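You operate a simulated robot arm through the tools that you are given. There is no shell and no other tool.

The job below is to be done with a simulated robot arm. You get a single attempt, and the scene is never put back.

Task
Drives off on machine 2, wipe shaft 502, shut it in the case.
Fine: the wooden case; pad back in its place. What is to be rubbed or washed off counts as gone when no trace of it is left.

Only the result counts: the job must be done as asked and must still hold three seconds after the hand-in. Knocking over, shifting, dropping, spilling or breaking anything else fails it.

Robot
A 7-joint arm with a fingered hand, fixed in place. Base frame: the origin is on the floor under the middle of its stand, x ahead of it, y to its left, z up; the work surface is at about z = 0.71. Readings come in m, rad, newtons and seconds.
It reaches about 1.228 m from its shoulder. Its first joint turns from -2.007 to 2.007 rad. Payload 5 kg.
The TCP is the grasp point between the finger pads, 0.032 m short of the fingertips. In the tool frame z runs along the fingers and y along their closing line. The gripper opens to 0.16 m; its body begins 0.089 m behind the TCP. The gripper is a hand of 4 fingers: y runs from the thumb to the fingers, the wrist lies at [0, 0, -0.267] in the tool frame, and closing takes about 1.5 s.
Orientation is that of the tool frame in the base frame, as a unit quaternion [w, x, y, z]. With the fingers straight down and closing along the base's y, the tool's x points along the base's -x, its y along +y and its z along -z.

Tools
- The arm moves only by the tool servo_tool. Its argument "series" is a list of rows, each an object (a shift or turn left out is 0, a gripper value left out holds the last) with "slide": the shift along the tool's x, y, z in m, a list of three; "delta_rot": the turn, a rotation vector about the tool's x, y, z in rad, a list of three. In form: [{"slide": [x, y, z], "delta_rot": [ax, ay, az]}, ...]. A call has 1 to 20 rows; each row is the pose to reach, as a shift and turn from the pose commanded when the call began, along the tool's axes at that moment. "gripper" is the opening, from 0 (shut) to 1 (fully open), set as the call begins (left out, the last holds). Each row takes 0.2 s and may step no farther than 0.05 m and 0.15 rad from the row before; otherwise, or with a gripper value out of range, the whole call is refused. Where a pose cannot be reached the arm comes as near as it can. A force on the tool above 90 N (or 10 N above the force at the start of the call, whichever is more), or a blocked arm, ends the call early, and 0.2 s more pass. Each finger travels about 0.045 m/s and halts on what it meets, pressing with about 24 N; the grip force reading is that of the motor and also rises with nothing between the fingers. The clock runs only during rows and for 0.2 s after the last one: add rows that repeat a pose to give the fingers time. The reply holds the time, the measured pose of the TCP, the force on the tool along the base axes, the opening and the grip force, in the units named above and with some noise, with the torque about the TCP (base axes, N m) and any sound that the robot's microphone picked up.
- Cameras (640 x 400 px; columns grow to the right, rows downward): "scene" is fixed at [0.2284, 0.5049, 1.3225]; the picture's right is [-0.78, -0.62, 0.00], its down [-0.27, 0.34, -0.90] and it looks along [0.56, -0.70, -0.44] (base axes); focal length 298 px, centre (320, 200). "wrist" rides on the gripper at [0.08, -0.004, -0.114] in the tool frame; the picture's right is [0.05, 1.00, 0.00], its down [-0.82, 0.04, -0.58] and it looks along [-0.58, 0.03, 0.82] (tool axes); focal length 265 px, centre (320, 200). There is no depth. A picture from a camera that has moved, and an enlarged one, comes with that camera's place and axes in the base frame and with its lens. The place of the scene camera against the robot may be out by one fixed shift of up to 0.018 m in any direction.
- capture(camera): a new picture of that camera. The clock stands still meanwhile.
- move_column(by): slides the trunk up (or, below 0, down) by that many m; the arm rides with it, the base frame stays. It gives what a move gives, with no picture.
- finger_targets(finger1, finger2, finger3, thumb_bend): sets how far each is bent, from 0 (flat) to 1 (curled in); at 0.3 the hand is open as for a grip, at 0.7 the pads meet at the TCP. One left out holds its place. A second passes; each finger stops where it meets its share of the squeeze, and holds until it gets a number again. A gripper value or a shape takes the hand back. It gives what a move gives, with no picture; readings hold the bend of each and the force on the fingers (four entries, about 0 where the hand has none), thumb and palm.
- preshape(shape): the hand has 4 fingers and takes this shape, open, in about a second: jaw (thumb against the fingers, like two jaws); tri (thumb and two fingers); tip (a fingertip pinch); poke (one finger out to press); point (the index stretched); flat (the hand flat); cup (the hand cupped); fist (a fist). The gripper value then closes the fingers along that shape, each until it touches; the sizes above hold for jaw. It gives what a move gives, with no picture.
- enlarge(camera, box): a new picture of the part [left, top, right, bottom] of that camera's present view, enlarged. The clock stands still meanwhile.
- close_job(): hands the job in; it is judged then, once.

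Places have to be worked out from the pictures, the camera data and where the tool is seen. Open the gripper and draw the arm clear of the work before you hand the job in, unless the task says otherwise.

The tools are called by a JSON object that holds its "api" and its "payload". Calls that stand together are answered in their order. servo_tool: Moves the arm, as the interface text tells. Its arguments: {"type":"object","properties":{"series":{"type":"array","items":{"type":"object","properties":{"slide":{"type":"array","items":{"type":"number"}},"delta_rot":{"type":"array","items":{"type":"number"}}}}},"gripper":{"type":"number"}},"required":["series"]} The other tools are called the same way: move_column (by) moves the trunk up or down; preshape (shape) gives the hand a shape; finger_targets (finger1, finger2, finger3, thumb_bend) moves the fingers one by one; capture (camera) takes a picture; enlarge (camera, box) takes an enlarged picture of a part of a camera's view; close_job () hands the job in.

At the start:

```text
t: 0.0
tool_pos: [0.7302, 0.1014, 1.1448]
tool_rot: [0.001, 0.0, 1.0, 0.0]
wrist_force: [-0.4, 0.2, 0.0]
torque: [-0.01, -0.01, 0.01]
opening: 0.1599
finger_force: 0.0
shape: jaw
bend: [0.3, 0.3, 0.3, 0.3]
finger forces: [0.1, 0.0, 0.1, 0.1, 0.1, 0.0]
trunk travel left (down, up): [-0.625, 0.365]
```

scene: 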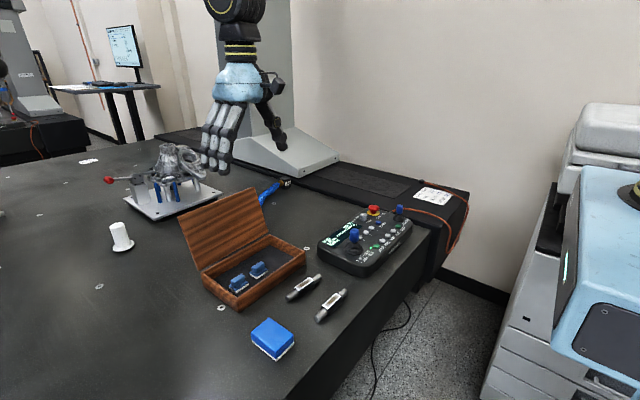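
wrist: 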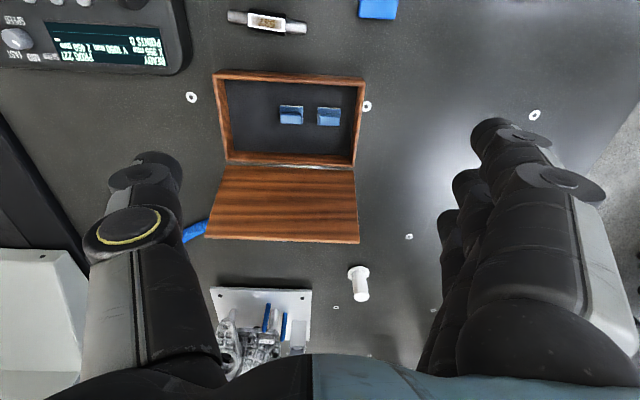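

I start by looking closely at the control pendant, the shafts, the case and the pad to understand the scene.

{"api": "enlarge", "payload": {"camera": "scene", "box": [300, 190, 430, 290]}}

{"api": "enlarge", "payload": {"camera": "scene", "box": [230, 260, 370, 370]}}

{"api": "enlarge", "payload": {"camera": "scene", "box": [170, 180, 320, 320]}}

{"api": "enlarge", "payload": {"camera": "scene", "box": [90, 130, 240, 260]}}

{"api": "enlarge", "payload": {"camera": "wrist", "box": [0, 0, 420, 130]}}

```text
4.00 times, centred on (365, 240) of scene
camera zoom: at [0.2284, 0.5049, 1.3225], right [-0.78, -0.62, 0.0], down [-0.27, 0.34, -0.9], along [0.56, -0.7, -0.44], focal length 1192 px, centre (140, 40)
```

zoom: 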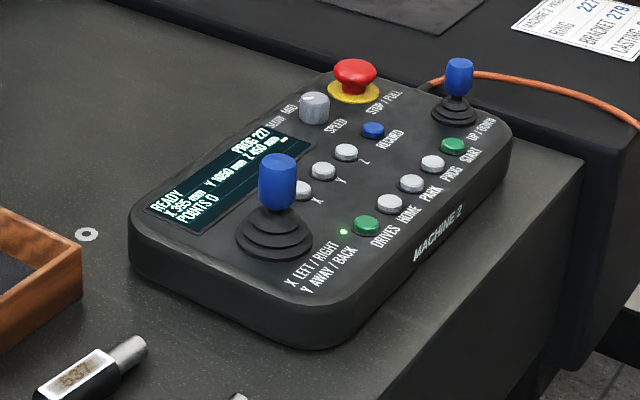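

```text
3.64 times, centred on (300, 315) of scene
camera zoom: at [0.2284, 0.5049, 1.3225], right [-0.78, -0.62, 0.0], down [-0.27, 0.34, -0.9], along [0.56, -0.7, -0.44], focal length 1084 px, centre (393, -218)
```

zoom: 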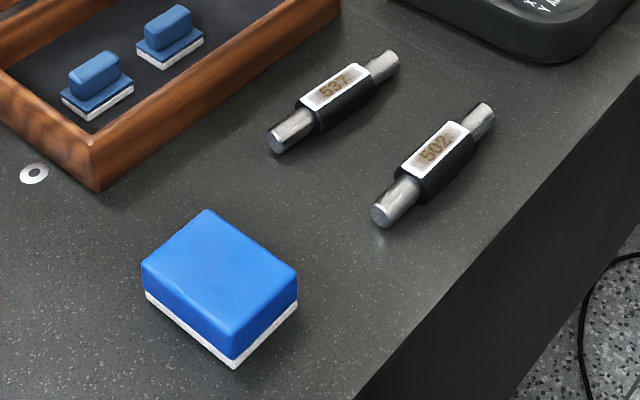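

```text
2.86 times, centred on (245, 250) of scene
camera zoom: at [0.2284, 0.5049, 1.3225], right [-0.78, -0.62, 0.0], down [-0.27, 0.34, -0.9], along [0.56, -0.7, -0.44], focal length 851 px, centre (534, 57)
```

zoom: 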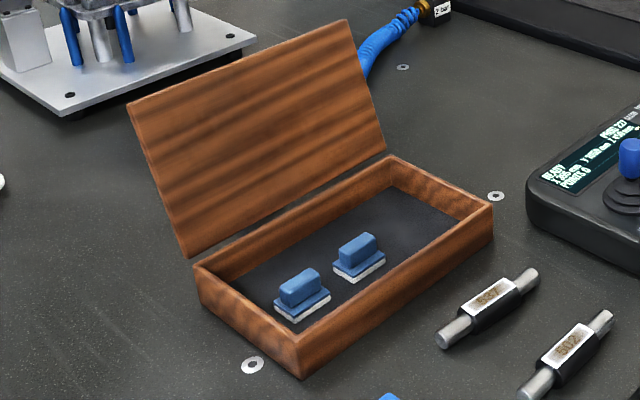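

```text
3.08 times, centred on (165, 195) of scene
camera zoom: at [0.2284, 0.5049, 1.3225], right [-0.78, -0.62, 0.0], down [-0.27, 0.34, -0.9], along [0.56, -0.7, -0.44], focal length 917 px, centre (797, 215)
```

zoom: 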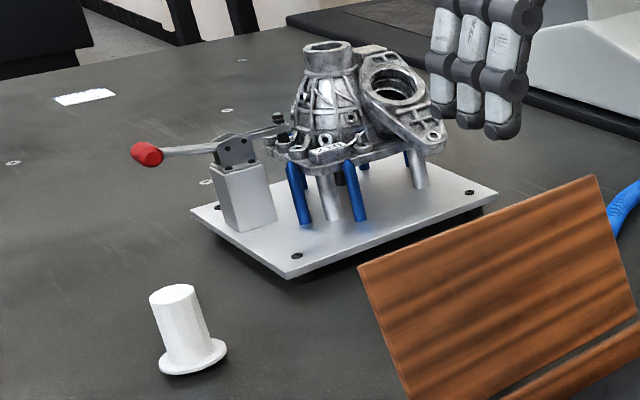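

```text
1.52 times, centred on (210, 65) of wrist
camera zoom: at [0.6492, 0.099, 1.2585], right [-0.05, 1.0, 0.0], down [0.82, 0.04, 0.58], along [0.58, 0.03, -0.82], focal length 404 px, centre (488, 406)
```

zoom: 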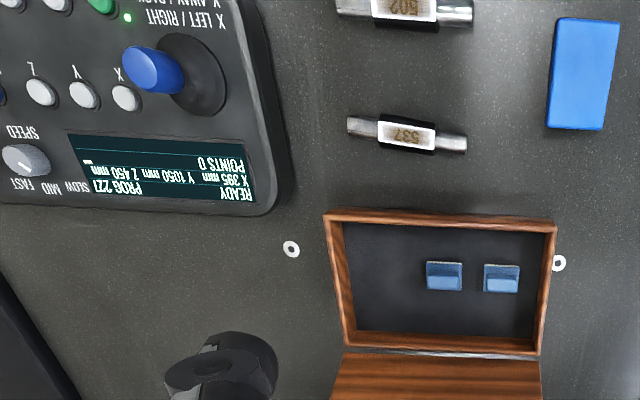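

The DRIVES button on the machine 2 pendant has its green lamp lit, at about (0.58, -0.24, 0.765). I move the hand toward the pendant, staying high, so the wrist camera gets a close view.

{"api": "servo_tool", "payload": {"series": [{"slide": [0.023, -0.034, 0.01]}, {"slide": [0.046, -0.068, 0.02]}, {"slide": [0.069, -0.102, 0.03]}, {"slide": [0.092, -0.136, 0.04]}, {"slide": [0.115, -0.17, 0.05]}, {"slide": [0.138, -0.204, 0.06]}, {"slide": [0.161, -0.238, 0.07]}, {"slide": [0.184, -0.272, 0.08]}, {"slide": [0.207, -0.306, 0.09]}, {"slide": [0.23, -0.34, 0.1]}]}}

{"api": "capture", "payload": {"camera": "wrist"}}

{"api": "capture", "payload": {"camera": "scene"}}

```text
t: 2.2
tool_pos: [0.4986, -0.2388, 1.0439]
tool_rot: [0.0, -0.001, 1.0, 0.001]
wrist_force: [-0.3, 0.3, 0.5]
torque: [-0.01, -0.01, 0.01]
opening: 0.1599
finger_force: 0.1
shape: jaw
bend: [0.3, 0.3, 0.3, 0.3]
finger forces: [0.1, 0.1, 0.0, 0.0, 0.0, 0.0]
trunk travel left (down, up): [-0.625, 0.365]
```

```text
taken
camera wrist: at [0.4189, -0.2416, 1.1583], right [-0.05, 1.0, 0.0], down [0.82, 0.04, 0.58], along [0.58, 0.03, -0.82], focal length 265 px, centre (320, 200)
```

wrist: 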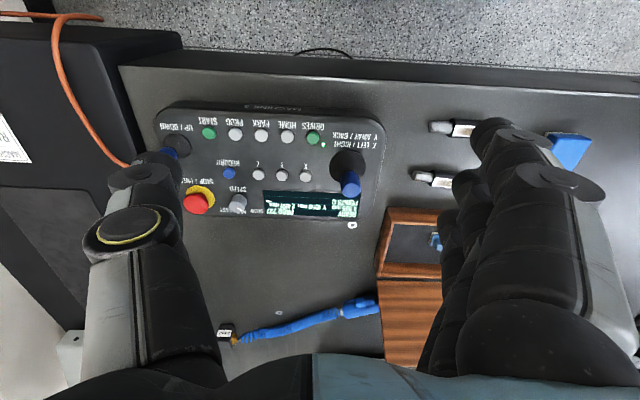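

```text
taken
```

scene: 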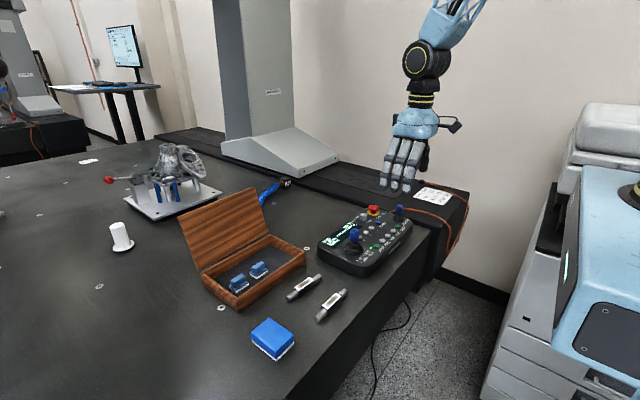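

The pendant is in view now; I enlarge the wrist picture to find the DRIVES button exactly.

{"api": "enlarge", "payload": {"camera": "wrist", "box": [150, 90, 400, 230]}}

{"api": "enlarge", "payload": {"camera": "scene", "box": [380, 170, 480, 230]}}

```text
2.56 times, centred on (275, 160) of wrist
camera zoom: at [0.4189, -0.2416, 1.1583], right [-0.05, 1.0, 0.0], down [0.82, 0.04, 0.58], along [0.58, 0.03, -0.82], focal length 679 px, centre (435, 302)
```

zoom: 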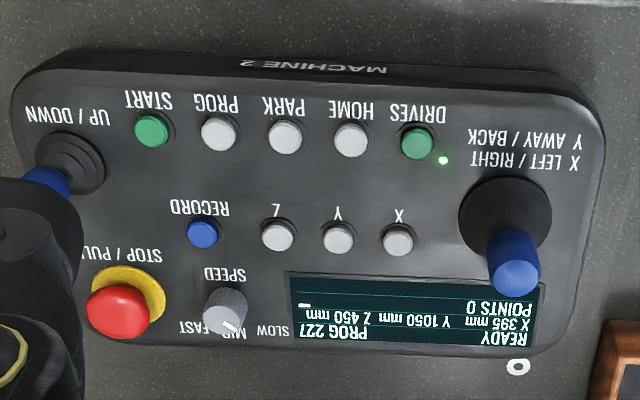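

```text
6.40 times, centred on (430, 200) of scene
camera zoom: at [0.2284, 0.5049, 1.3225], right [-0.78, -0.62, 0.0], down [-0.27, 0.34, -0.9], along [0.56, -0.7, -0.44], focal length 1907 px, centre (-384, 200)
```

zoom: 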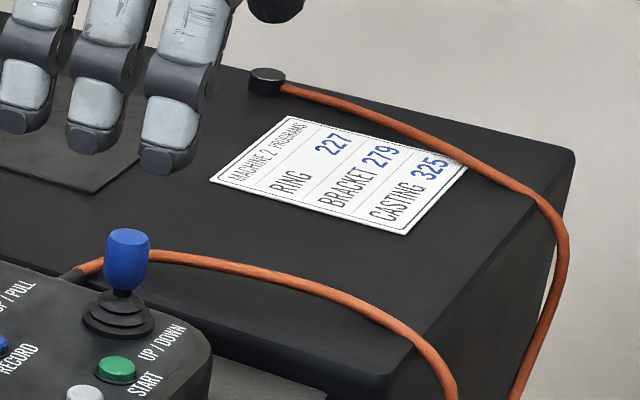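

DRIVES is at about (0.579, -0.245, 0.76). I shape the hand to "poke" here in free space and look where the outstretched finger ends up.

{"api": "preshape", "payload": {"shape": "poke"}}

{"api": "capture", "payload": {"camera": "wrist"}}

{"api": "enlarge", "payload": {"camera": "scene", "box": [340, 60, 500, 210]}}

```text
t: 3.1
tool_pos: [0.4995, -0.2367, 1.0441]
tool_rot: [0.0, -0.001, 1.0, 0.0]
wrist_force: [0.1, 0.1, -0.5]
torque: [-0.03, -0.02, 0.03]
opening: 0.0001
finger_force: 0.1
shape: poke
bend: [1.0, 1.0, 1.0, 0.47]
finger forces: [0.1, 0.0, 0.0, 0.1, 0.0, 0.0]
trunk travel left (down, up): [-0.625, 0.365]
```

```text
taken
camera wrist: at [0.4195, -0.2402, 1.1585], right [-0.05, 1.0, 0.0], down [0.82, 0.04, 0.58], along [0.58, 0.03, -0.82], focal length 265 px, centre (320, 200)
```

wrist: 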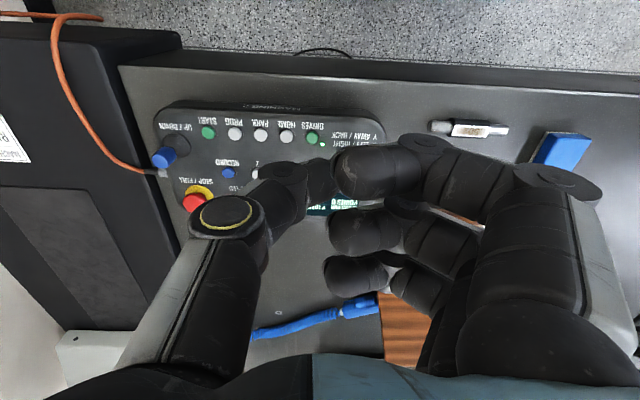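

```text
2.67 times, centred on (420, 135) of scene
camera zoom: at [0.2284, 0.5049, 1.3225], right [-0.78, -0.62, 0.0], down [-0.27, 0.34, -0.9], along [0.56, -0.7, -0.44], focal length 795 px, centre (53, 373)
```

zoom: 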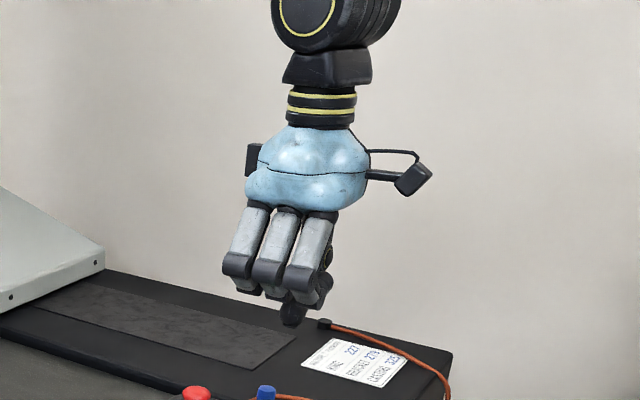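

In "poke" the thumb tip is the poking point, roughly 0.034 m beyond the TCP. To keep the curled fingers away from the blue joystick I turn the hand 90° so the fingers face the robot, and move above the DRIVES button.

{"api": "servo_tool", "payload": {"series": [{"slide": [-0.007, -0.001, 0.01], "delta_rot": [0, 0, -0.143]}, {"slide": [-0.014, -0.001, 0.02], "delta_rot": [0, 0, -0.286]}, {"slide": [-0.021, -0.002, 0.03], "delta_rot": [0, 0, -0.429]}, {"slide": [-0.028, -0.003, 0.04], "delta_rot": [0, 0, -0.572]}, {"slide": [-0.035, -0.003, 0.05], "delta_rot": [0, 0, -0.715]}, {"slide": [-0.042, -0.004, 0.06], "delta_rot": [0, 0, -0.858]}, {"slide": [-0.05, -0.005, 0.07], "delta_rot": [0, 0, -1.0]}, {"slide": [-0.058, -0.005, 0.08], "delta_rot": [0, 0, -1.143]}, {"slide": [-0.065, -0.006, 0.09], "delta_rot": [0, 0, -1.286]}, {"slide": [-0.073, -0.006, 0.1], "delta_rot": [0, 0, -1.429]}, {"slide": [-0.079, -0.006, 0.11], "delta_rot": [0, 0, -1.571]}]}}

{"api": "capture", "payload": {"camera": "wrist"}}

{"api": "enlarge", "payload": {"camera": "scene", "box": [300, 120, 460, 270]}}

```text
t: 5.5
tool_pos: [0.5785, -0.2442, 0.9353]
tool_rot: [0.001, 0.707, -0.707, -0.001]
wrist_force: [-0.9, 0.9, 0.5]
torque: [-0.03, 0.0, -0.01]
opening: 0.0
finger_force: 0.1
shape: poke
bend: [1.0, 1.0, 1.0, 0.47]
finger forces: [0.0, 0.1, 0.0, 0.0, 0.0, 0.0]
trunk travel left (down, up): [-0.625, 0.365]
```

```text
taken
camera wrist: at [0.5833, -0.3233, 1.0485], right [-1.0, -0.05, 0.0], down [-0.04, 0.82, 0.58], along [-0.03, 0.58, -0.82], focal length 265 px, centre (320, 200)
```

wrist: 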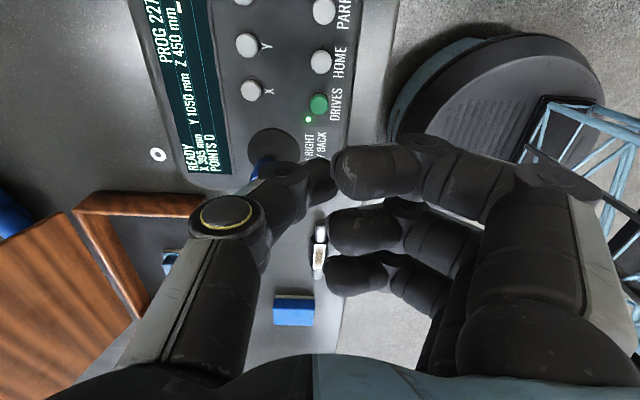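

```text
2.67 times, centred on (380, 195) of scene
camera zoom: at [0.2284, 0.5049, 1.3225], right [-0.78, -0.62, 0.0], down [-0.27, 0.34, -0.9], along [0.56, -0.7, -0.44], focal length 795 px, centre (160, 213)
```

zoom: 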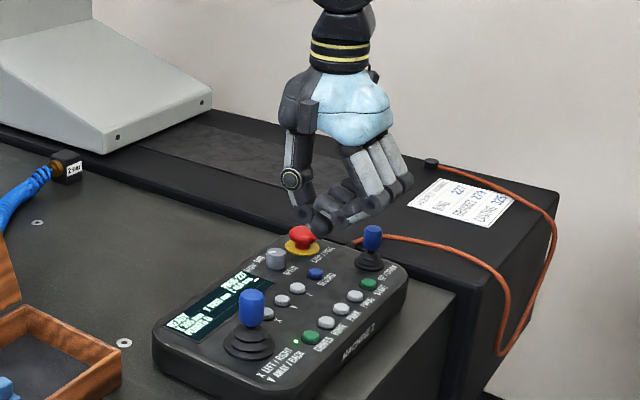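

The DRIVES button triangulates to about (0.580, -0.2445, 0.756). I enlarge to pin down where the thumb tip lies relative to the TCP.

{"api": "enlarge", "payload": {"camera": "wrist", "box": [230, 80, 430, 220]}}

{"api": "enlarge", "payload": {"camera": "scene", "box": [380, 150, 460, 210]}}

```text
2.86 times, centred on (330, 150) of wrist
camera zoom: at [0.5833, -0.3233, 1.0485], right [-1.0, -0.05, 0.0], down [-0.04, 0.82, 0.58], along [-0.03, 0.58, -0.82], focal length 758 px, centre (291, 343)
```

zoom: 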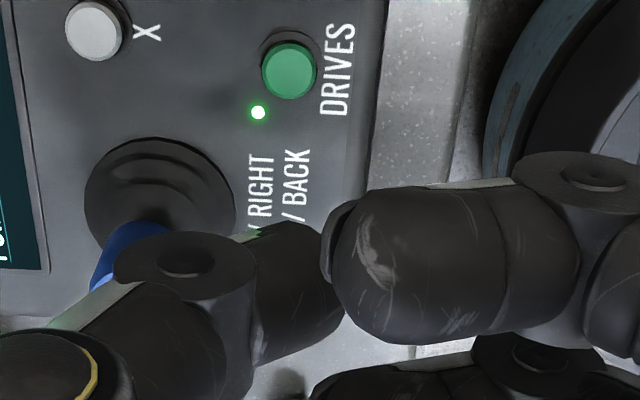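

```text
6.67 times, centred on (420, 180) of scene
camera zoom: at [0.2284, 0.5049, 1.3225], right [-0.78, -0.62, 0.0], down [-0.27, 0.34, -0.9], along [0.56, -0.7, -0.44], focal length 1987 px, centre (-347, 333)
```

zoom: 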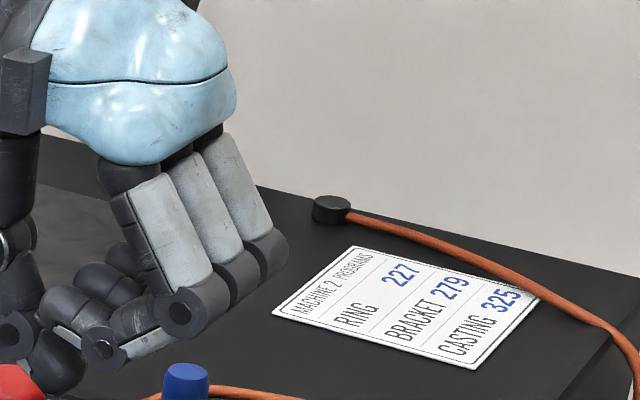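

The thumb tip sits partly behind the curled finger; I try "point" to see whether the stretched index gives a cleaner, clearly visible press.

{"api": "preshape", "payload": {"shape": "point"}}

{"api": "capture", "payload": {"camera": "wrist"}}

{"api": "enlarge", "payload": {"camera": "scene", "box": [300, 120, 460, 270]}}

```text
t: 6.4
tool_pos: [0.5785, -0.2438, 0.9335]
tool_rot: [0.0, -0.706, 0.708, 0.0]
wrist_force: [0.4, -0.6, 0.2]
torque: [0.02, -0.02, 0.0]
opening: 0.1524
finger_force: 0.1
shape: point
bend: [0.3, 1.0, 1.0, 0.54]
finger forces: [0.1, 0.0, 0.1, 0.0, 0.0, 0.0]
trunk travel left (down, up): [-0.625, 0.365]
```

```text
taken
camera wrist: at [0.5827, -0.3231, 1.0486], right [-1.0, -0.05, 0.0], down [-0.04, 0.82, 0.58], along [-0.03, 0.58, -0.82], focal length 265 px, centre (320, 200)
```

wrist: 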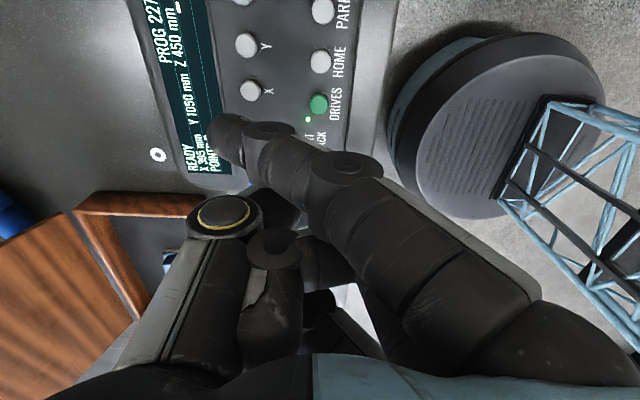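

```text
2.67 times, centred on (380, 195) of scene
camera zoom: at [0.2284, 0.5049, 1.3225], right [-0.78, -0.62, 0.0], down [-0.27, 0.34, -0.9], along [0.56, -0.7, -0.44], focal length 795 px, centre (160, 213)
```

zoom: 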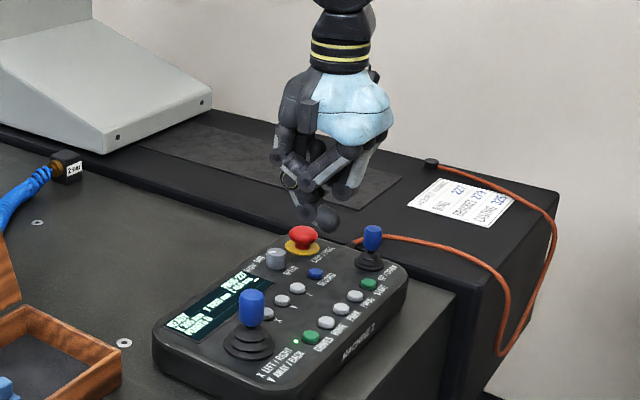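

"Point" bends the index inward, so "poke" is better: its thumb tip lies practically on the tool axis about 0.03 m below the TCP. I go back to "poke" and descend to just above the button.

{"api": "preshape", "payload": {"shape": "poke"}}

{"api": "servo_tool", "payload": {"series": [{"slide": [0.0, -0.001, 0.03]}, {"slide": [0.0, -0.001, 0.06]}, {"slide": [0.0, -0.001, 0.09]}, {"slide": [0.0, -0.001, 0.11]}, {"slide": [0.0, -0.001, 0.12]}, {"slide": [0.0, -0.001, 0.12]}]}}

{"api": "capture", "payload": {"camera": "wrist"}}

{"api": "enlarge", "payload": {"camera": "scene", "box": [330, 190, 430, 260]}}

```text
t: 7.3
tool_pos: [0.5788, -0.2428, 0.9352]
tool_rot: [0.001, -0.706, 0.708, 0.0]
wrist_force: [0.1, 0.8, 0.4]
torque: [0.02, -0.01, -0.02]
opening: 0.0
finger_force: 0.0
shape: poke
bend: [1.0, 1.0, 1.0, 0.47]
finger forces: [0.1, 0.0, 0.0, 0.1, 0.1, 0.0]
trunk travel left (down, up): [-0.625, 0.365]
```

```text
t: 8.7
tool_pos: [0.5802, -0.2437, 0.8148]
tool_rot: [0.0, 0.707, -0.707, 0.0]
wrist_force: [0.2, -1.2, -0.4]
torque: [-0.03, 0.01, 0.0]
opening: 0.0
finger_force: 0.1
shape: poke
bend: [1.0, 1.0, 1.0, 0.47]
finger forces: [0.0, 0.0, 0.0, 0.0, 0.1, 0.1]
trunk travel left (down, up): [-0.625, 0.365]
```

```text
taken
camera wrist: at [0.5846, -0.3225, 0.9285], right [-1.0, -0.05, 0.0], down [-0.04, 0.82, 0.58], along [-0.03, 0.58, -0.82], focal length 265 px, centre (320, 200)
```

wrist: 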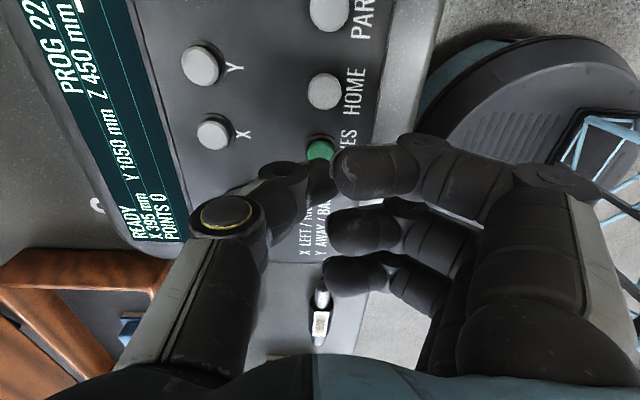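

```text
5.71 times, centred on (380, 225) of scene
camera zoom: at [0.2284, 0.5049, 1.3225], right [-0.78, -0.62, 0.0], down [-0.27, 0.34, -0.9], along [0.56, -0.7, -0.44], focal length 1703 px, centre (-23, 57)
```

zoom: 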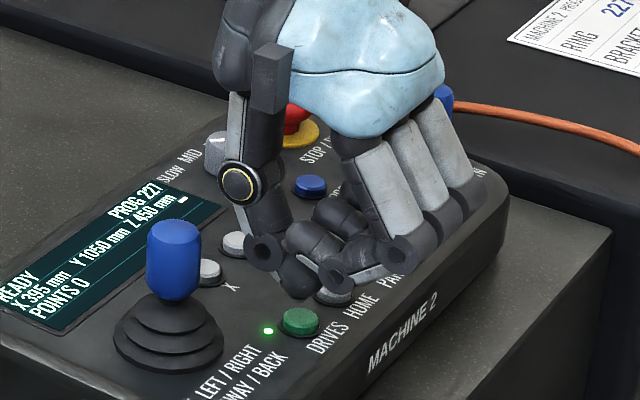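

The thumb tip is right over the green button with about 15 mm of gap. I lower gently in small steps, watching force and sound.

{"api": "servo_tool", "payload": {"series": [{"slide": [0.0, 0.0, 0.006]}, {"slide": [0.0, 0.0, 0.012]}, {"slide": [0.0, 0.0, 0.016]}, {"slide": [0.0, 0.0, 0.018]}]}}

{"api": "enlarge", "payload": {"camera": "scene", "box": [330, 190, 430, 260]}}

```text
t: 9.7
tool_pos: [0.579, -0.2443, 0.7978]
tool_rot: [0.0, 0.707, -0.707, 0.0]
wrist_force: [0.8, -0.6, 2.2]
torque: [-0.02, -0.08, 0.03]
opening: 0.0001
finger_force: 0.0
shape: poke
bend: [1.0, 1.0, 1.0, 0.47]
finger forces: [0.0, 0.1, 0.0, 0.1, 2.3, 0.0]
trunk travel left (down, up): [-0.625, 0.365]
heard: click
```

```text
5.71 times, centred on (380, 225) of scene
camera zoom: at [0.2284, 0.5049, 1.3225], right [-0.78, -0.62, 0.0], down [-0.27, 0.34, -0.9], along [0.56, -0.7, -0.44], focal length 1703 px, centre (-23, 57)
```

zoom: 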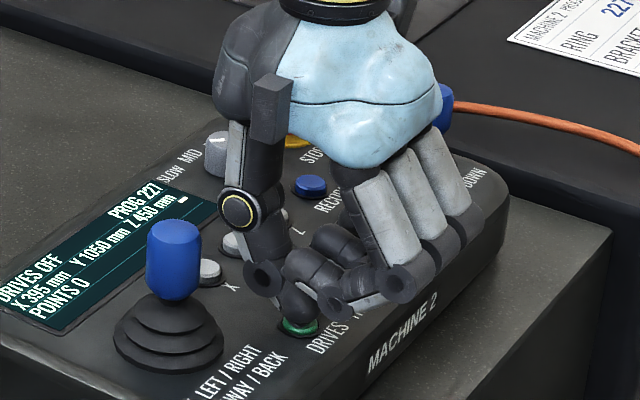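

A click was heard, the display reads "DRIVES OFF" and the lamp is out. I lift straight up and check it stays off.

{"api": "servo_tool", "payload": {"series": [{"slide": [0.0, 0.0, -0.02]}, {"slide": [0.0, 0.0, -0.06]}, {"slide": [0.0, 0.0, -0.1]}, {"slide": [0.0, 0.0, -0.14]}, {"slide": [0.0, 0.0, -0.18]}, {"slide": [0.0, 0.0, -0.22]}]}}

{"api": "preshape", "payload": {"shape": "jaw"}}

{"api": "enlarge", "payload": {"camera": "scene", "box": [310, 190, 430, 280]}}

{"api": "capture", "payload": {"camera": "wrist"}}

```text
t: 11.1
tool_pos: [0.5821, -0.2445, 1.0159]
tool_rot: [0.0, -0.707, 0.708, 0.0]
wrist_force: [-1.1, 0.0, -0.4]
torque: [-0.01, -0.03, 0.0]
opening: 0.0001
finger_force: 0.1
shape: poke
bend: [1.0, 1.0, 1.0, 0.47]
finger forces: [0.0, 0.0, 0.0, 0.0, 0.0, 0.0]
trunk travel left (down, up): [-0.625, 0.365]
```

```text
t: 12.0
tool_pos: [0.5824, -0.244, 1.0153]
tool_rot: [-0.001, 0.707, -0.707, 0.0]
wrist_force: [0.1, -0.5, 0.5]
torque: [0.02, 0.01, 0.01]
opening: 0.1599
finger_force: 0.1
shape: jaw
bend: [0.3, 0.3, 0.3, 0.3]
finger forces: [0.1, 0.1, 0.1, 0.1, 0.0, 0.1]
trunk travel left (down, up): [-0.625, 0.365]
```

```text
4.44 times, centred on (370, 235) of scene
camera zoom: at [0.2284, 0.5049, 1.3225], right [-0.78, -0.62, 0.0], down [-0.27, 0.34, -0.9], along [0.56, -0.7, -0.44], focal length 1324 px, centre (98, 44)
```

zoom: 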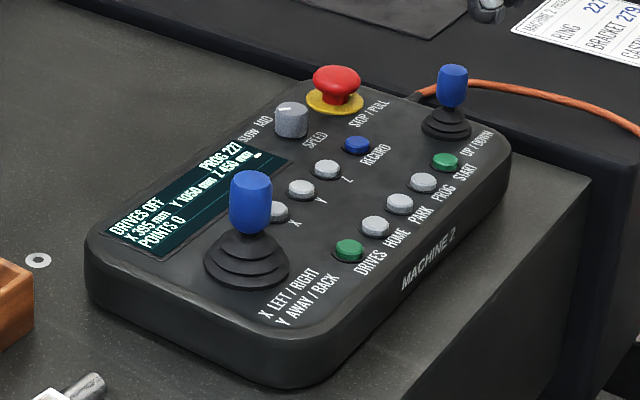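

```text
taken
camera wrist: at [0.5864, -0.324, 1.1289], right [-1.0, -0.05, 0.0], down [-0.04, 0.82, 0.58], along [-0.03, 0.58, -0.82], focal length 265 px, centre (320, 200)
```

wrist: 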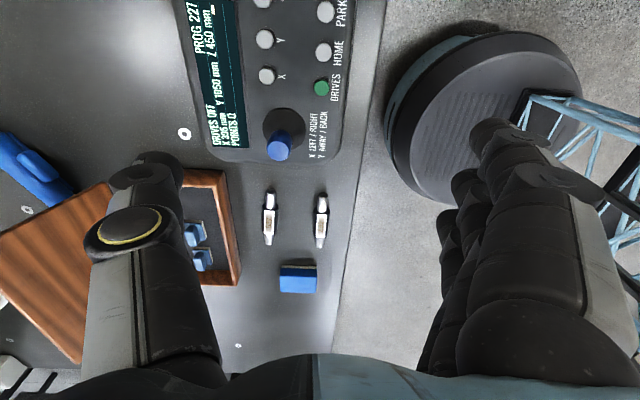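

Drives are off. Now I move toward the shafts and pad to inspect them closely.

{"api": "servo_tool", "payload": {"series": [{"slide": [-0.036, 0.0, 0.01]}, {"slide": [-0.072, 0.0, 0.02]}, {"slide": [-0.108, 0.0, 0.035]}, {"slide": [-0.144, 0.0, 0.05]}]}}

{"api": "capture", "payload": {"camera": "wrist"}}

{"api": "enlarge", "payload": {"camera": "wrist", "box": [240, 80, 360, 180]}}

{"api": "enlarge", "payload": {"camera": "scene", "box": [270, 260, 360, 320]}}

```text
t: 13.0
tool_pos: [0.579, -0.0989, 0.968]
tool_rot: [0.0, -0.706, 0.708, 0.0]
wrist_force: [0.4, 0.5, 0.4]
torque: [-0.02, 0.05, 0.0]
opening: 0.16
finger_force: 0.0
shape: jaw
bend: [0.3, 0.3, 0.3, 0.3]
finger forces: [0.0, 0.1, 0.0, 0.0, 0.1, 0.0]
trunk travel left (down, up): [-0.625, 0.365]
```

```text
taken
camera wrist: at [0.5833, -0.1793, 1.0817], right [-1.0, -0.05, 0.0], down [-0.04, 0.82, 0.58], along [-0.03, 0.58, -0.82], focal length 265 px, centre (320, 200)
```

wrist: 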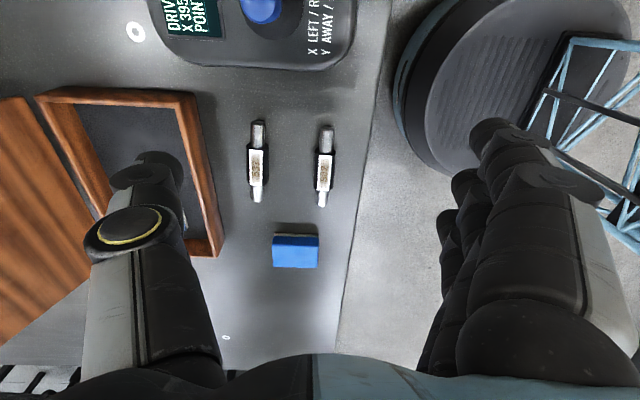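

```text
4.00 times, centred on (300, 130) of wrist
camera zoom: at [0.5833, -0.1793, 1.0817], right [-1.0, -0.05, 0.0], down [-0.04, 0.82, 0.58], along [-0.03, 0.58, -0.82], focal length 1062 px, centre (400, 480)
```

zoom: 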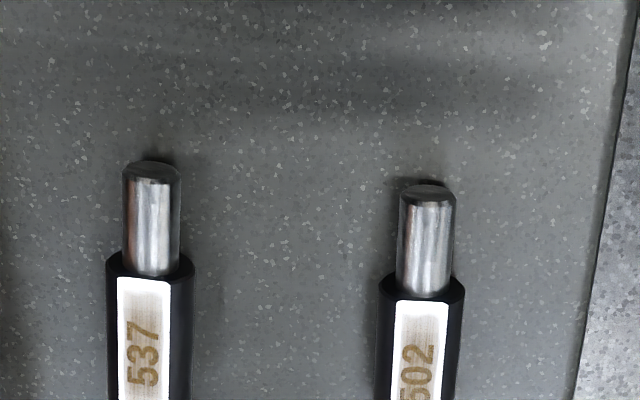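

```text
6.67 times, centred on (315, 290) of scene
camera zoom: at [0.2284, 0.5049, 1.3225], right [-0.78, -0.62, 0.0], down [-0.27, 0.34, -0.9], along [0.56, -0.7, -0.44], focal length 1987 px, centre (353, -400)
```

zoom: 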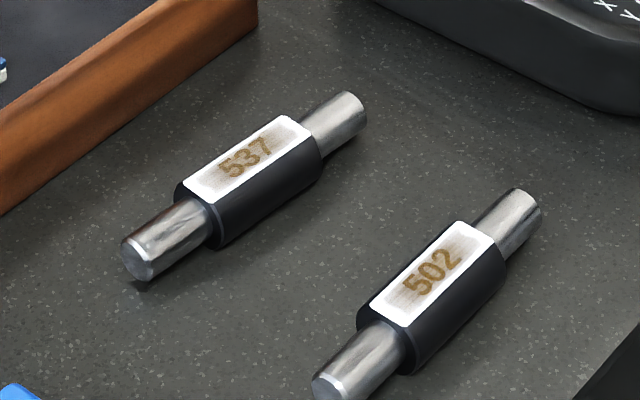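

I look closer at 502 itself, the pad, and the blue objects in the case.

{"api": "enlarge", "payload": {"camera": "wrist", "box": [290, 130, 370, 200]}}

{"api": "enlarge", "payload": {"camera": "wrist", "box": [240, 210, 350, 290]}}

{"api": "enlarge", "payload": {"camera": "scene", "box": [215, 245, 285, 305]}}

{"api": "enlarge", "payload": {"camera": "scene", "box": [240, 300, 310, 370]}}

```text
5.71 times, centred on (330, 165) of wrist
camera zoom: at [0.5833, -0.1793, 1.0817], right [-1.0, -0.05, 0.0], down [-0.04, 0.82, 0.58], along [-0.03, 0.58, -0.82], focal length 1517 px, centre (263, 400)
```

zoom: 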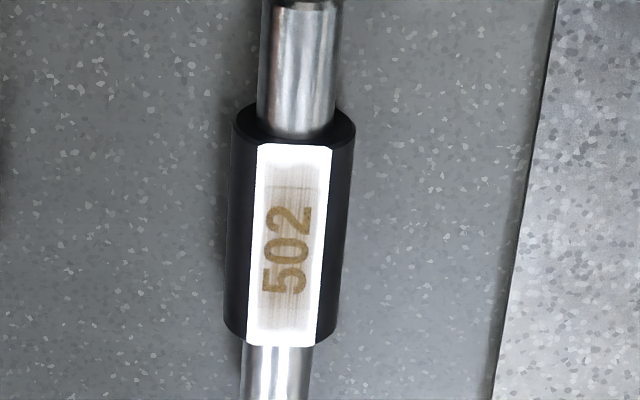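

```text
5.00 times, centred on (295, 250) of wrist
camera zoom: at [0.5833, -0.1793, 1.0817], right [-1.0, -0.05, 0.0], down [-0.04, 0.82, 0.58], along [-0.03, 0.58, -0.82], focal length 1327 px, centre (445, -50)
```

zoom: 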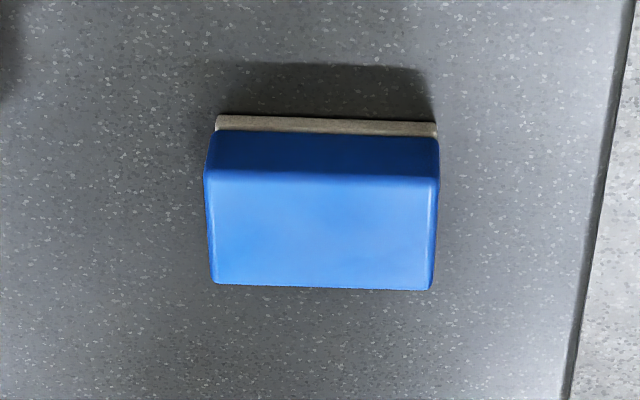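

```text
6.67 times, centred on (250, 275) of scene
camera zoom: at [0.2284, 0.5049, 1.3225], right [-0.78, -0.62, 0.0], down [-0.27, 0.34, -0.9], along [0.56, -0.7, -0.44], focal length 1987 px, centre (787, -300)
```

zoom: 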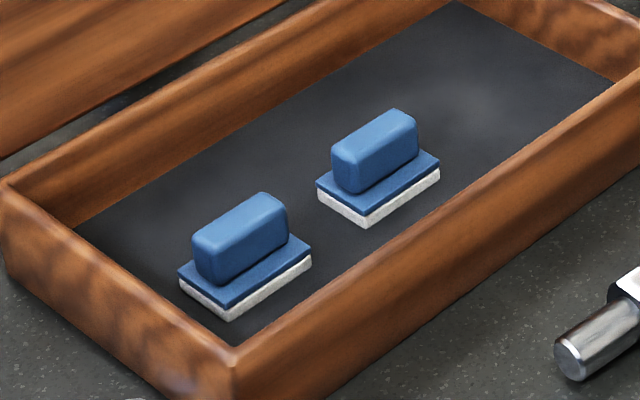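

```text
5.71 times, centred on (275, 335) of scene
camera zoom: at [0.2284, 0.5049, 1.3225], right [-0.78, -0.62, 0.0], down [-0.27, 0.34, -0.9], along [0.56, -0.7, -0.44], focal length 1703 px, centre (577, -571)
```

zoom: 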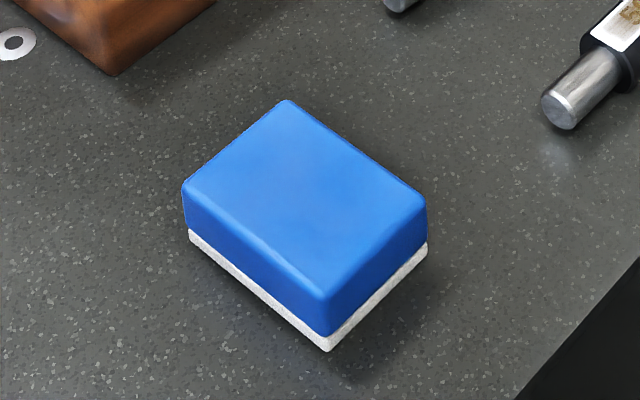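

The wiping pad is about 0.084 (x) by 0.058 (y) by 0.03 high, centred near (0.610, 0.190). Shaft 502 lies along y, label centre near (0.567, 0.014). I go above the pad with the hand half closed, so I can see the fingertip heights.

{"api": "servo_tool", "payload": {"series": [{"slide": [-0.041, -0.004, 0.01]}, {"slide": [-0.083, -0.008, 0.02]}, {"slide": [-0.124, -0.013, 0.03]}, {"slide": [-0.166, -0.017, 0.04]}, {"slide": [-0.207, -0.021, 0.05]}, {"slide": [-0.249, -0.026, 0.06]}, {"slide": [-0.29, -0.03, 0.067]}, {"slide": [-0.29, -0.03, 0.067]}], "gripper": 0.7}}

{"api": "capture", "payload": {"camera": "scene"}}

{"api": "capture", "payload": {"camera": "wrist"}}

```text
t: 14.8
tool_pos: [0.6102, 0.1879, 0.9017]
tool_rot: [0.0, -0.707, 0.707, 0.001]
wrist_force: [0.2, 0.2, -0.4]
torque: [-0.02, 0.01, 0.02]
opening: 0.1126
finger_force: 0.1
shape: jaw
bend: [0.66, 0.66, 0.66, 0.63]
finger forces: [0.0, 0.1, 0.0, 0.1, 0.0, 0.0]
trunk travel left (down, up): [-0.625, 0.365]
```

```text
taken
```

scene: 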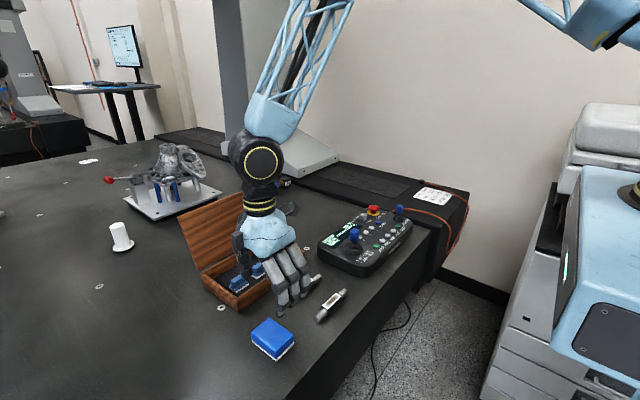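

```text
taken
camera wrist: at [0.6141, 0.1086, 1.0144], right [-1.0, -0.05, 0.0], down [-0.04, 0.82, 0.58], along [-0.03, 0.58, -0.82], focal length 265 px, centre (320, 200)
```

wrist: 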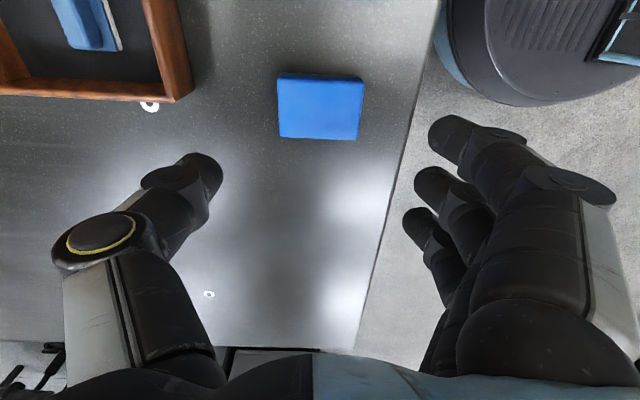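

I enlarge the wrist view of the pad to refine its pose and the scene view for fingertip heights.

{"api": "enlarge", "payload": {"camera": "wrist", "box": [260, 60, 380, 150]}}

{"api": "enlarge", "payload": {"camera": "scene", "box": [200, 190, 340, 350]}}

{"api": "enlarge", "payload": {"camera": "wrist", "box": [0, 0, 200, 120]}}

```text
4.44 times, centred on (320, 105) of wrist
camera zoom: at [0.6141, 0.1086, 1.0144], right [-1.0, -0.05, 0.0], down [-0.04, 0.82, 0.58], along [-0.03, 0.58, -0.82], focal length 1180 px, centre (320, 622)
```

zoom: 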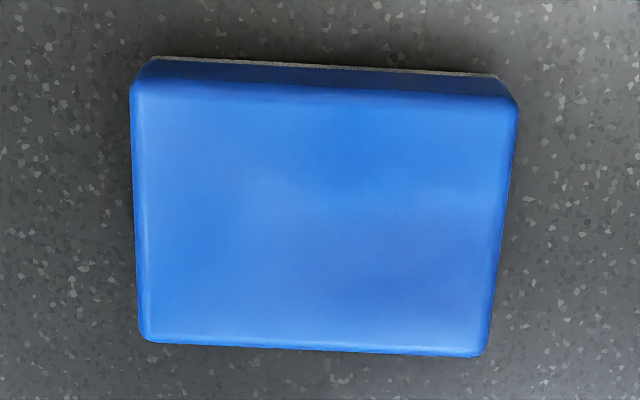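

```text
2.50 times, centred on (270, 270) of scene
camera zoom: at [0.2284, 0.5049, 1.3225], right [-0.78, -0.62, 0.0], down [-0.27, 0.34, -0.9], along [0.56, -0.7, -0.44], focal length 745 px, centre (445, 25)
```

zoom: 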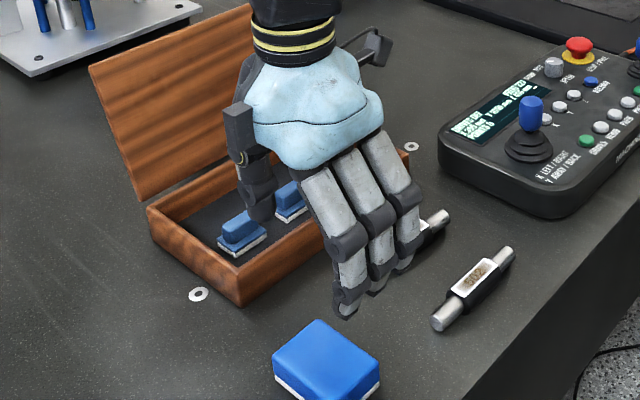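

```text
3.20 times, centred on (100, 60) of wrist
camera zoom: at [0.6141, 0.1086, 1.0144], right [-1.0, -0.05, 0.0], down [-0.04, 0.82, 0.58], along [-0.03, 0.58, -0.82], focal length 849 px, centre (1024, 648)
```

zoom: 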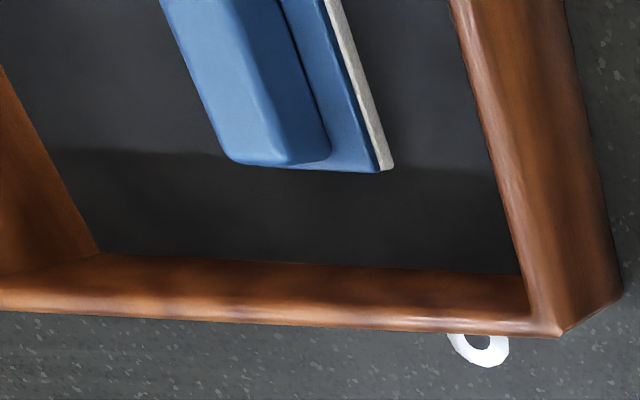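

Pad centre is (0.6104, 0.1906), edges aligned with x/y; fingertips are about 0.03 below the TCP at this opening. I descend so the fingers straddle the pad, stopping slightly high to check.

{"api": "servo_tool", "payload": {"series": [{"slide": [-0.001, 0.0, 0.035]}, {"slide": [-0.001, 0.0, 0.07]}, {"slide": [-0.001, 0.0, 0.105]}, {"slide": [-0.001, 0.0, 0.125]}, {"slide": [-0.001, 0.0, 0.14]}, {"slide": [-0.001, 0.0, 0.14]}]}}

{"api": "capture", "payload": {"camera": "wrist"}}

{"api": "enlarge", "payload": {"camera": "scene", "box": [220, 270, 330, 370]}}

```text
t: 16.2
tool_pos: [0.6087, 0.1898, 0.76]
tool_rot: [0.0, -0.707, 0.707, 0.0]
wrist_force: [0.3, 0.2, -0.2]
torque: [0.04, -0.04, 0.02]
opening: 0.1124
finger_force: 0.0
shape: jaw
bend: [0.66, 0.66, 0.66, 0.63]
finger forces: [0.2, 0.1, 0.0, 0.1, 0.0, 0.0]
trunk travel left (down, up): [-0.625, 0.365]
```

```text
taken
camera wrist: at [0.6129, 0.1114, 0.8739], right [-1.0, -0.05, 0.0], down [-0.04, 0.82, 0.58], along [-0.03, 0.58, -0.82], focal length 265 px, centre (320, 200)
```

wrist: 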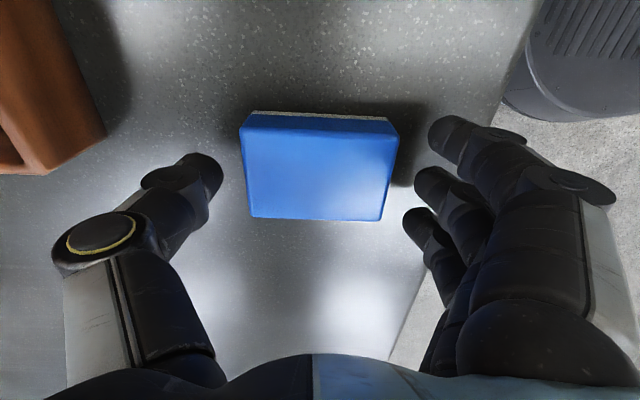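

```text
4.00 times, centred on (275, 320) of scene
camera zoom: at [0.2284, 0.5049, 1.3225], right [-0.78, -0.62, 0.0], down [-0.27, 0.34, -0.9], along [0.56, -0.7, -0.44], focal length 1192 px, centre (500, -280)
```

zoom: 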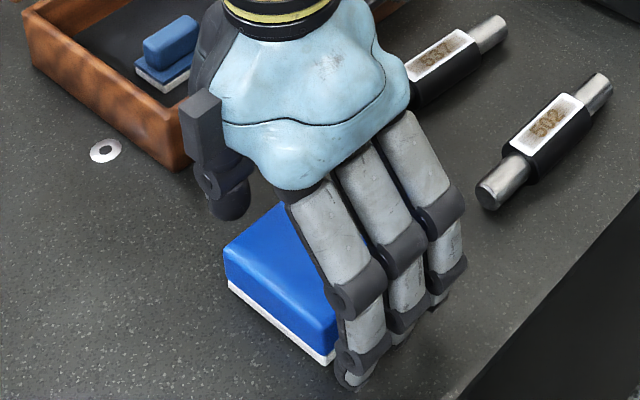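

Fingers straddle the pad cleanly. I lower 14 mm more, then close on it.

{"api": "servo_tool", "payload": {"series": [{"slide": [-0.001, -0.001, 0.007]}, {"slide": [-0.001, -0.001, 0.013]}, {"slide": [-0.001, -0.001, 0.013]}]}}

{"api": "servo_tool", "payload": {"series": [{"slide": [0, 0, 0]}, {"slide": [0, 0, 0]}, {"slide": [0, 0, 0]}, {"slide": [0, 0, 0]}, {"slide": [0, 0, 0]}, {"slide": [0, 0, 0]}, {"slide": [0, 0, 0]}, {"slide": [0, 0, 0]}], "gripper": 0.3}}

{"api": "capture", "payload": {"camera": "wrist"}}

{"api": "enlarge", "payload": {"camera": "scene", "box": [220, 270, 330, 370]}}

```text
t: 17.0
tool_pos: [0.6102, 0.1916, 0.7474]
tool_rot: [0.0, -0.707, 0.708, -0.001]
wrist_force: [-0.5, -0.4, 0.7]
torque: [0.0, 0.0, -0.02]
opening: 0.1123
finger_force: 0.1
shape: jaw
bend: [0.66, 0.66, 0.66, 0.63]
finger forces: [0.1, 0.1, 0.1, 0.1, 0.1, 0.1]
trunk travel left (down, up): [-0.625, 0.365]
```

```text
t: 18.8
tool_pos: [0.6088, 0.1922, 0.7475]
tool_rot: [0.0, -0.707, 0.707, 0.0]
wrist_force: [-1.4, 0.6, -0.3]
torque: [0.03, 0.0, 0.02]
opening: 0.0793
finger_force: 24.2
shape: jaw
bend: [0.73, 0.73, 0.73, 0.7]
finger forces: [7.1, 7.1, 7.0, 0.0, 21.5, 0.0]
trunk travel left (down, up): [-0.625, 0.365]
```

```text
taken
camera wrist: at [0.6138, 0.1126, 0.8609], right [-1.0, -0.05, 0.0], down [-0.04, 0.82, 0.58], along [-0.03, 0.58, -0.82], focal length 265 px, centre (320, 200)
```

wrist: 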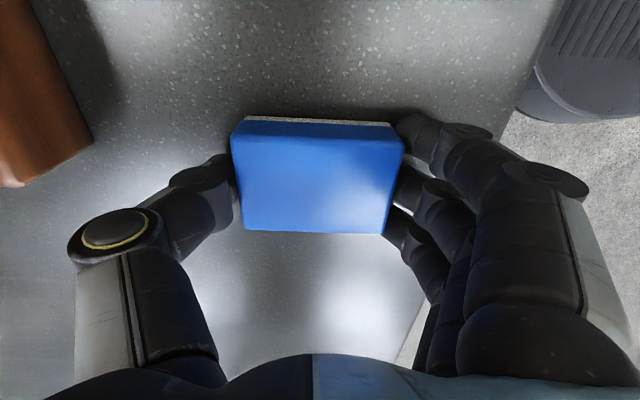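

```text
4.00 times, centred on (275, 320) of scene
camera zoom: at [0.2284, 0.5049, 1.3225], right [-0.78, -0.62, 0.0], down [-0.27, 0.34, -0.9], along [0.56, -0.7, -0.44], focal length 1192 px, centre (500, -280)
```

zoom: 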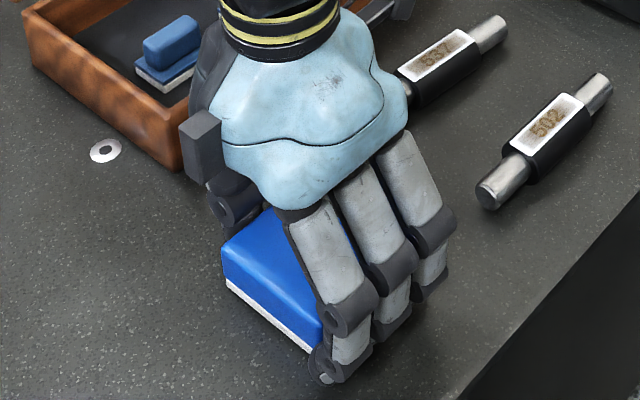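

The pad is held evenly (7+7+7 N against 21 N). I lift it and carry it above shaft 502's label.

{"api": "servo_tool", "payload": {"series": [{"slide": [0, 0, -0.02]}, {"slide": [0, 0, -0.05]}, {"slide": [0, 0, -0.08]}, {"slide": [0, 0, -0.1]}, {"slide": [0.035, 0.01, -0.1]}, {"slide": [0.07, 0.02, -0.1]}, {"slide": [0.105, 0.03, -0.1]}, {"slide": [0.14, 0.04, -0.1]}, {"slide": [0.1764, 0.048, -0.1]}, {"slide": [0.1764, 0.048, -0.1]}]}}

{"api": "capture", "payload": {"camera": "wrist"}}

{"api": "enlarge", "payload": {"camera": "scene", "box": [250, 200, 390, 330]}}

```text
t: 21.0
tool_pos: [0.5625, 0.0179, 0.8479]
tool_rot: [0.001, 0.707, -0.707, -0.001]
wrist_force: [0.1, 0.6, -1.3]
torque: [0.0, -0.03, -0.01]
opening: 0.079
finger_force: 24.2
shape: jaw
bend: [0.73, 0.73, 0.73, 0.7]
finger forces: [7.0, 7.0, 7.0, 0.1, 21.5, 0.1]
trunk travel left (down, up): [-0.625, 0.365]
```

```text
taken
camera wrist: at [0.5665, -0.0625, 0.9611], right [-1.0, -0.05, 0.0], down [-0.04, 0.81, 0.58], along [-0.03, 0.58, -0.82], focal length 265 px, centre (320, 200)
```

wrist: 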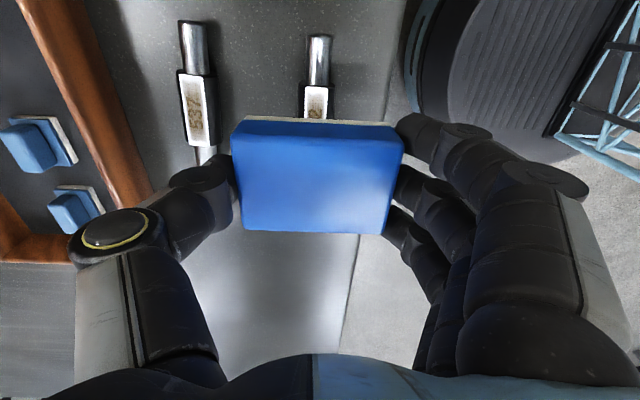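

```text
3.08 times, centred on (320, 265) of scene
camera zoom: at [0.2284, 0.5049, 1.3225], right [-0.78, -0.62, 0.0], down [-0.27, 0.34, -0.9], along [0.56, -0.7, -0.44], focal length 917 px, centre (320, 0)
```

zoom: 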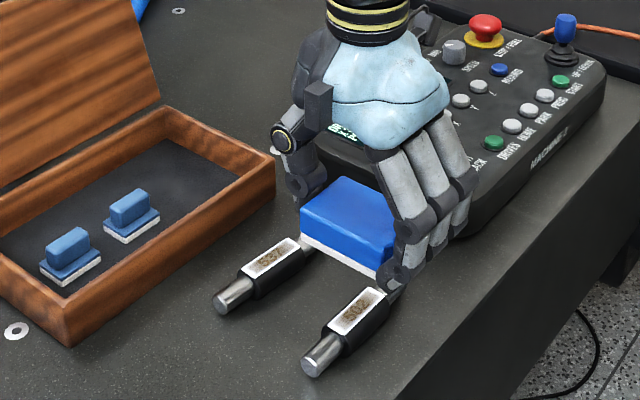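

The pad is over the 502 label with the fingers either side of the shaft. I lower it in small steps until the felt just touches.

{"api": "servo_tool", "payload": {"series": [{"slide": [0, 0, 0.03]}, {"slide": [0, 0, 0.055]}, {"slide": [0, 0, 0.06]}, {"slide": [0, 0, 0.06]}]}}

{"api": "servo_tool", "payload": {"series": [{"slide": [0, 0, 0.002]}, {"slide": [0, 0, 0.004]}, {"slide": [0, 0, 0.006]}, {"slide": [0, 0, 0.006]}]}}

{"api": "enlarge", "payload": {"camera": "scene", "box": [270, 230, 380, 330]}}

```text
t: 22.0
tool_pos: [0.5625, 0.0163, 0.7869]
tool_rot: [0.0, -0.707, 0.707, 0.0]
wrist_force: [-0.2, 0.8, -0.1]
torque: [0.01, 0.03, 0.0]
opening: 0.079
finger_force: 24.1
shape: jaw
bend: [0.73, 0.73, 0.73, 0.7]
finger forces: [7.1, 7.2, 7.2, 0.1, 21.5, 0.0]
trunk travel left (down, up): [-0.625, 0.365]
```

```text
t: 23.0
tool_pos: [0.5621, 0.0159, 0.781]
tool_rot: [0.0, -0.707, 0.707, 0.0]
wrist_force: [0.2, 0.5, -0.3]
torque: [0.0, -0.02, 0.0]
opening: 0.0791
finger_force: 23.8
shape: jaw
bend: [0.73, 0.73, 0.73, 0.7]
finger forces: [7.1, 7.2, 7.1, 0.0, 21.5, 0.1]
trunk travel left (down, up): [-0.625, 0.365]
```

```text
4.00 times, centred on (325, 280) of scene
camera zoom: at [0.2284, 0.5049, 1.3225], right [-0.78, -0.62, 0.0], down [-0.27, 0.34, -0.9], along [0.56, -0.7, -0.44], focal length 1192 px, centre (300, -120)
```

zoom: 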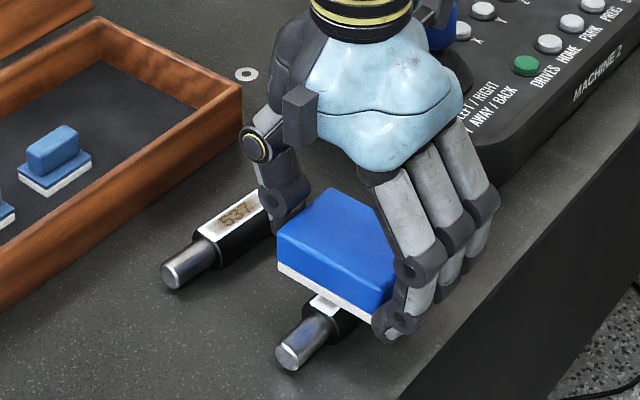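

No contact yet at 0.781. I go on down in 2 mm steps.

{"api": "servo_tool", "payload": {"series": [{"slide": [0, 0, 0.001]}, {"slide": [0, 0, 0.002]}, {"slide": [0, 0, 0.003]}, {"slide": [0, 0, 0.003]}]}}

{"api": "servo_tool", "payload": {"series": [{"slide": [0, 0, 0.001]}, {"slide": [0, 0, 0.002]}, {"slide": [0, 0, 0.002]}]}}

```text
t: 24.0
tool_pos: [0.5625, 0.0151, 0.777]
tool_rot: [0.0, -0.707, 0.707, -0.001]
wrist_force: [0.0, 0.3, -0.2]
torque: [0.0, 0.01, 0.0]
opening: 0.0788
finger_force: 24.2
shape: jaw
bend: [0.73, 0.73, 0.73, 0.7]
finger forces: [7.0, 7.1, 7.1, 0.0, 21.5, 0.1]
trunk travel left (down, up): [-0.625, 0.365]
```

```text
t: 24.8
tool_pos: [0.5636, 0.016, 0.775]
tool_rot: [0.001, -0.707, 0.707, 0.0]
wrist_force: [0.6, 0.1, -1.0]
torque: [0.0, 0.0, -0.03]
opening: 0.079
finger_force: 24.3
shape: jaw
bend: [0.73, 0.73, 0.73, 0.7]
finger forces: [7.1, 7.3, 7.2, 0.0, 21.4, 0.0]
trunk travel left (down, up): [-0.625, 0.365]
```

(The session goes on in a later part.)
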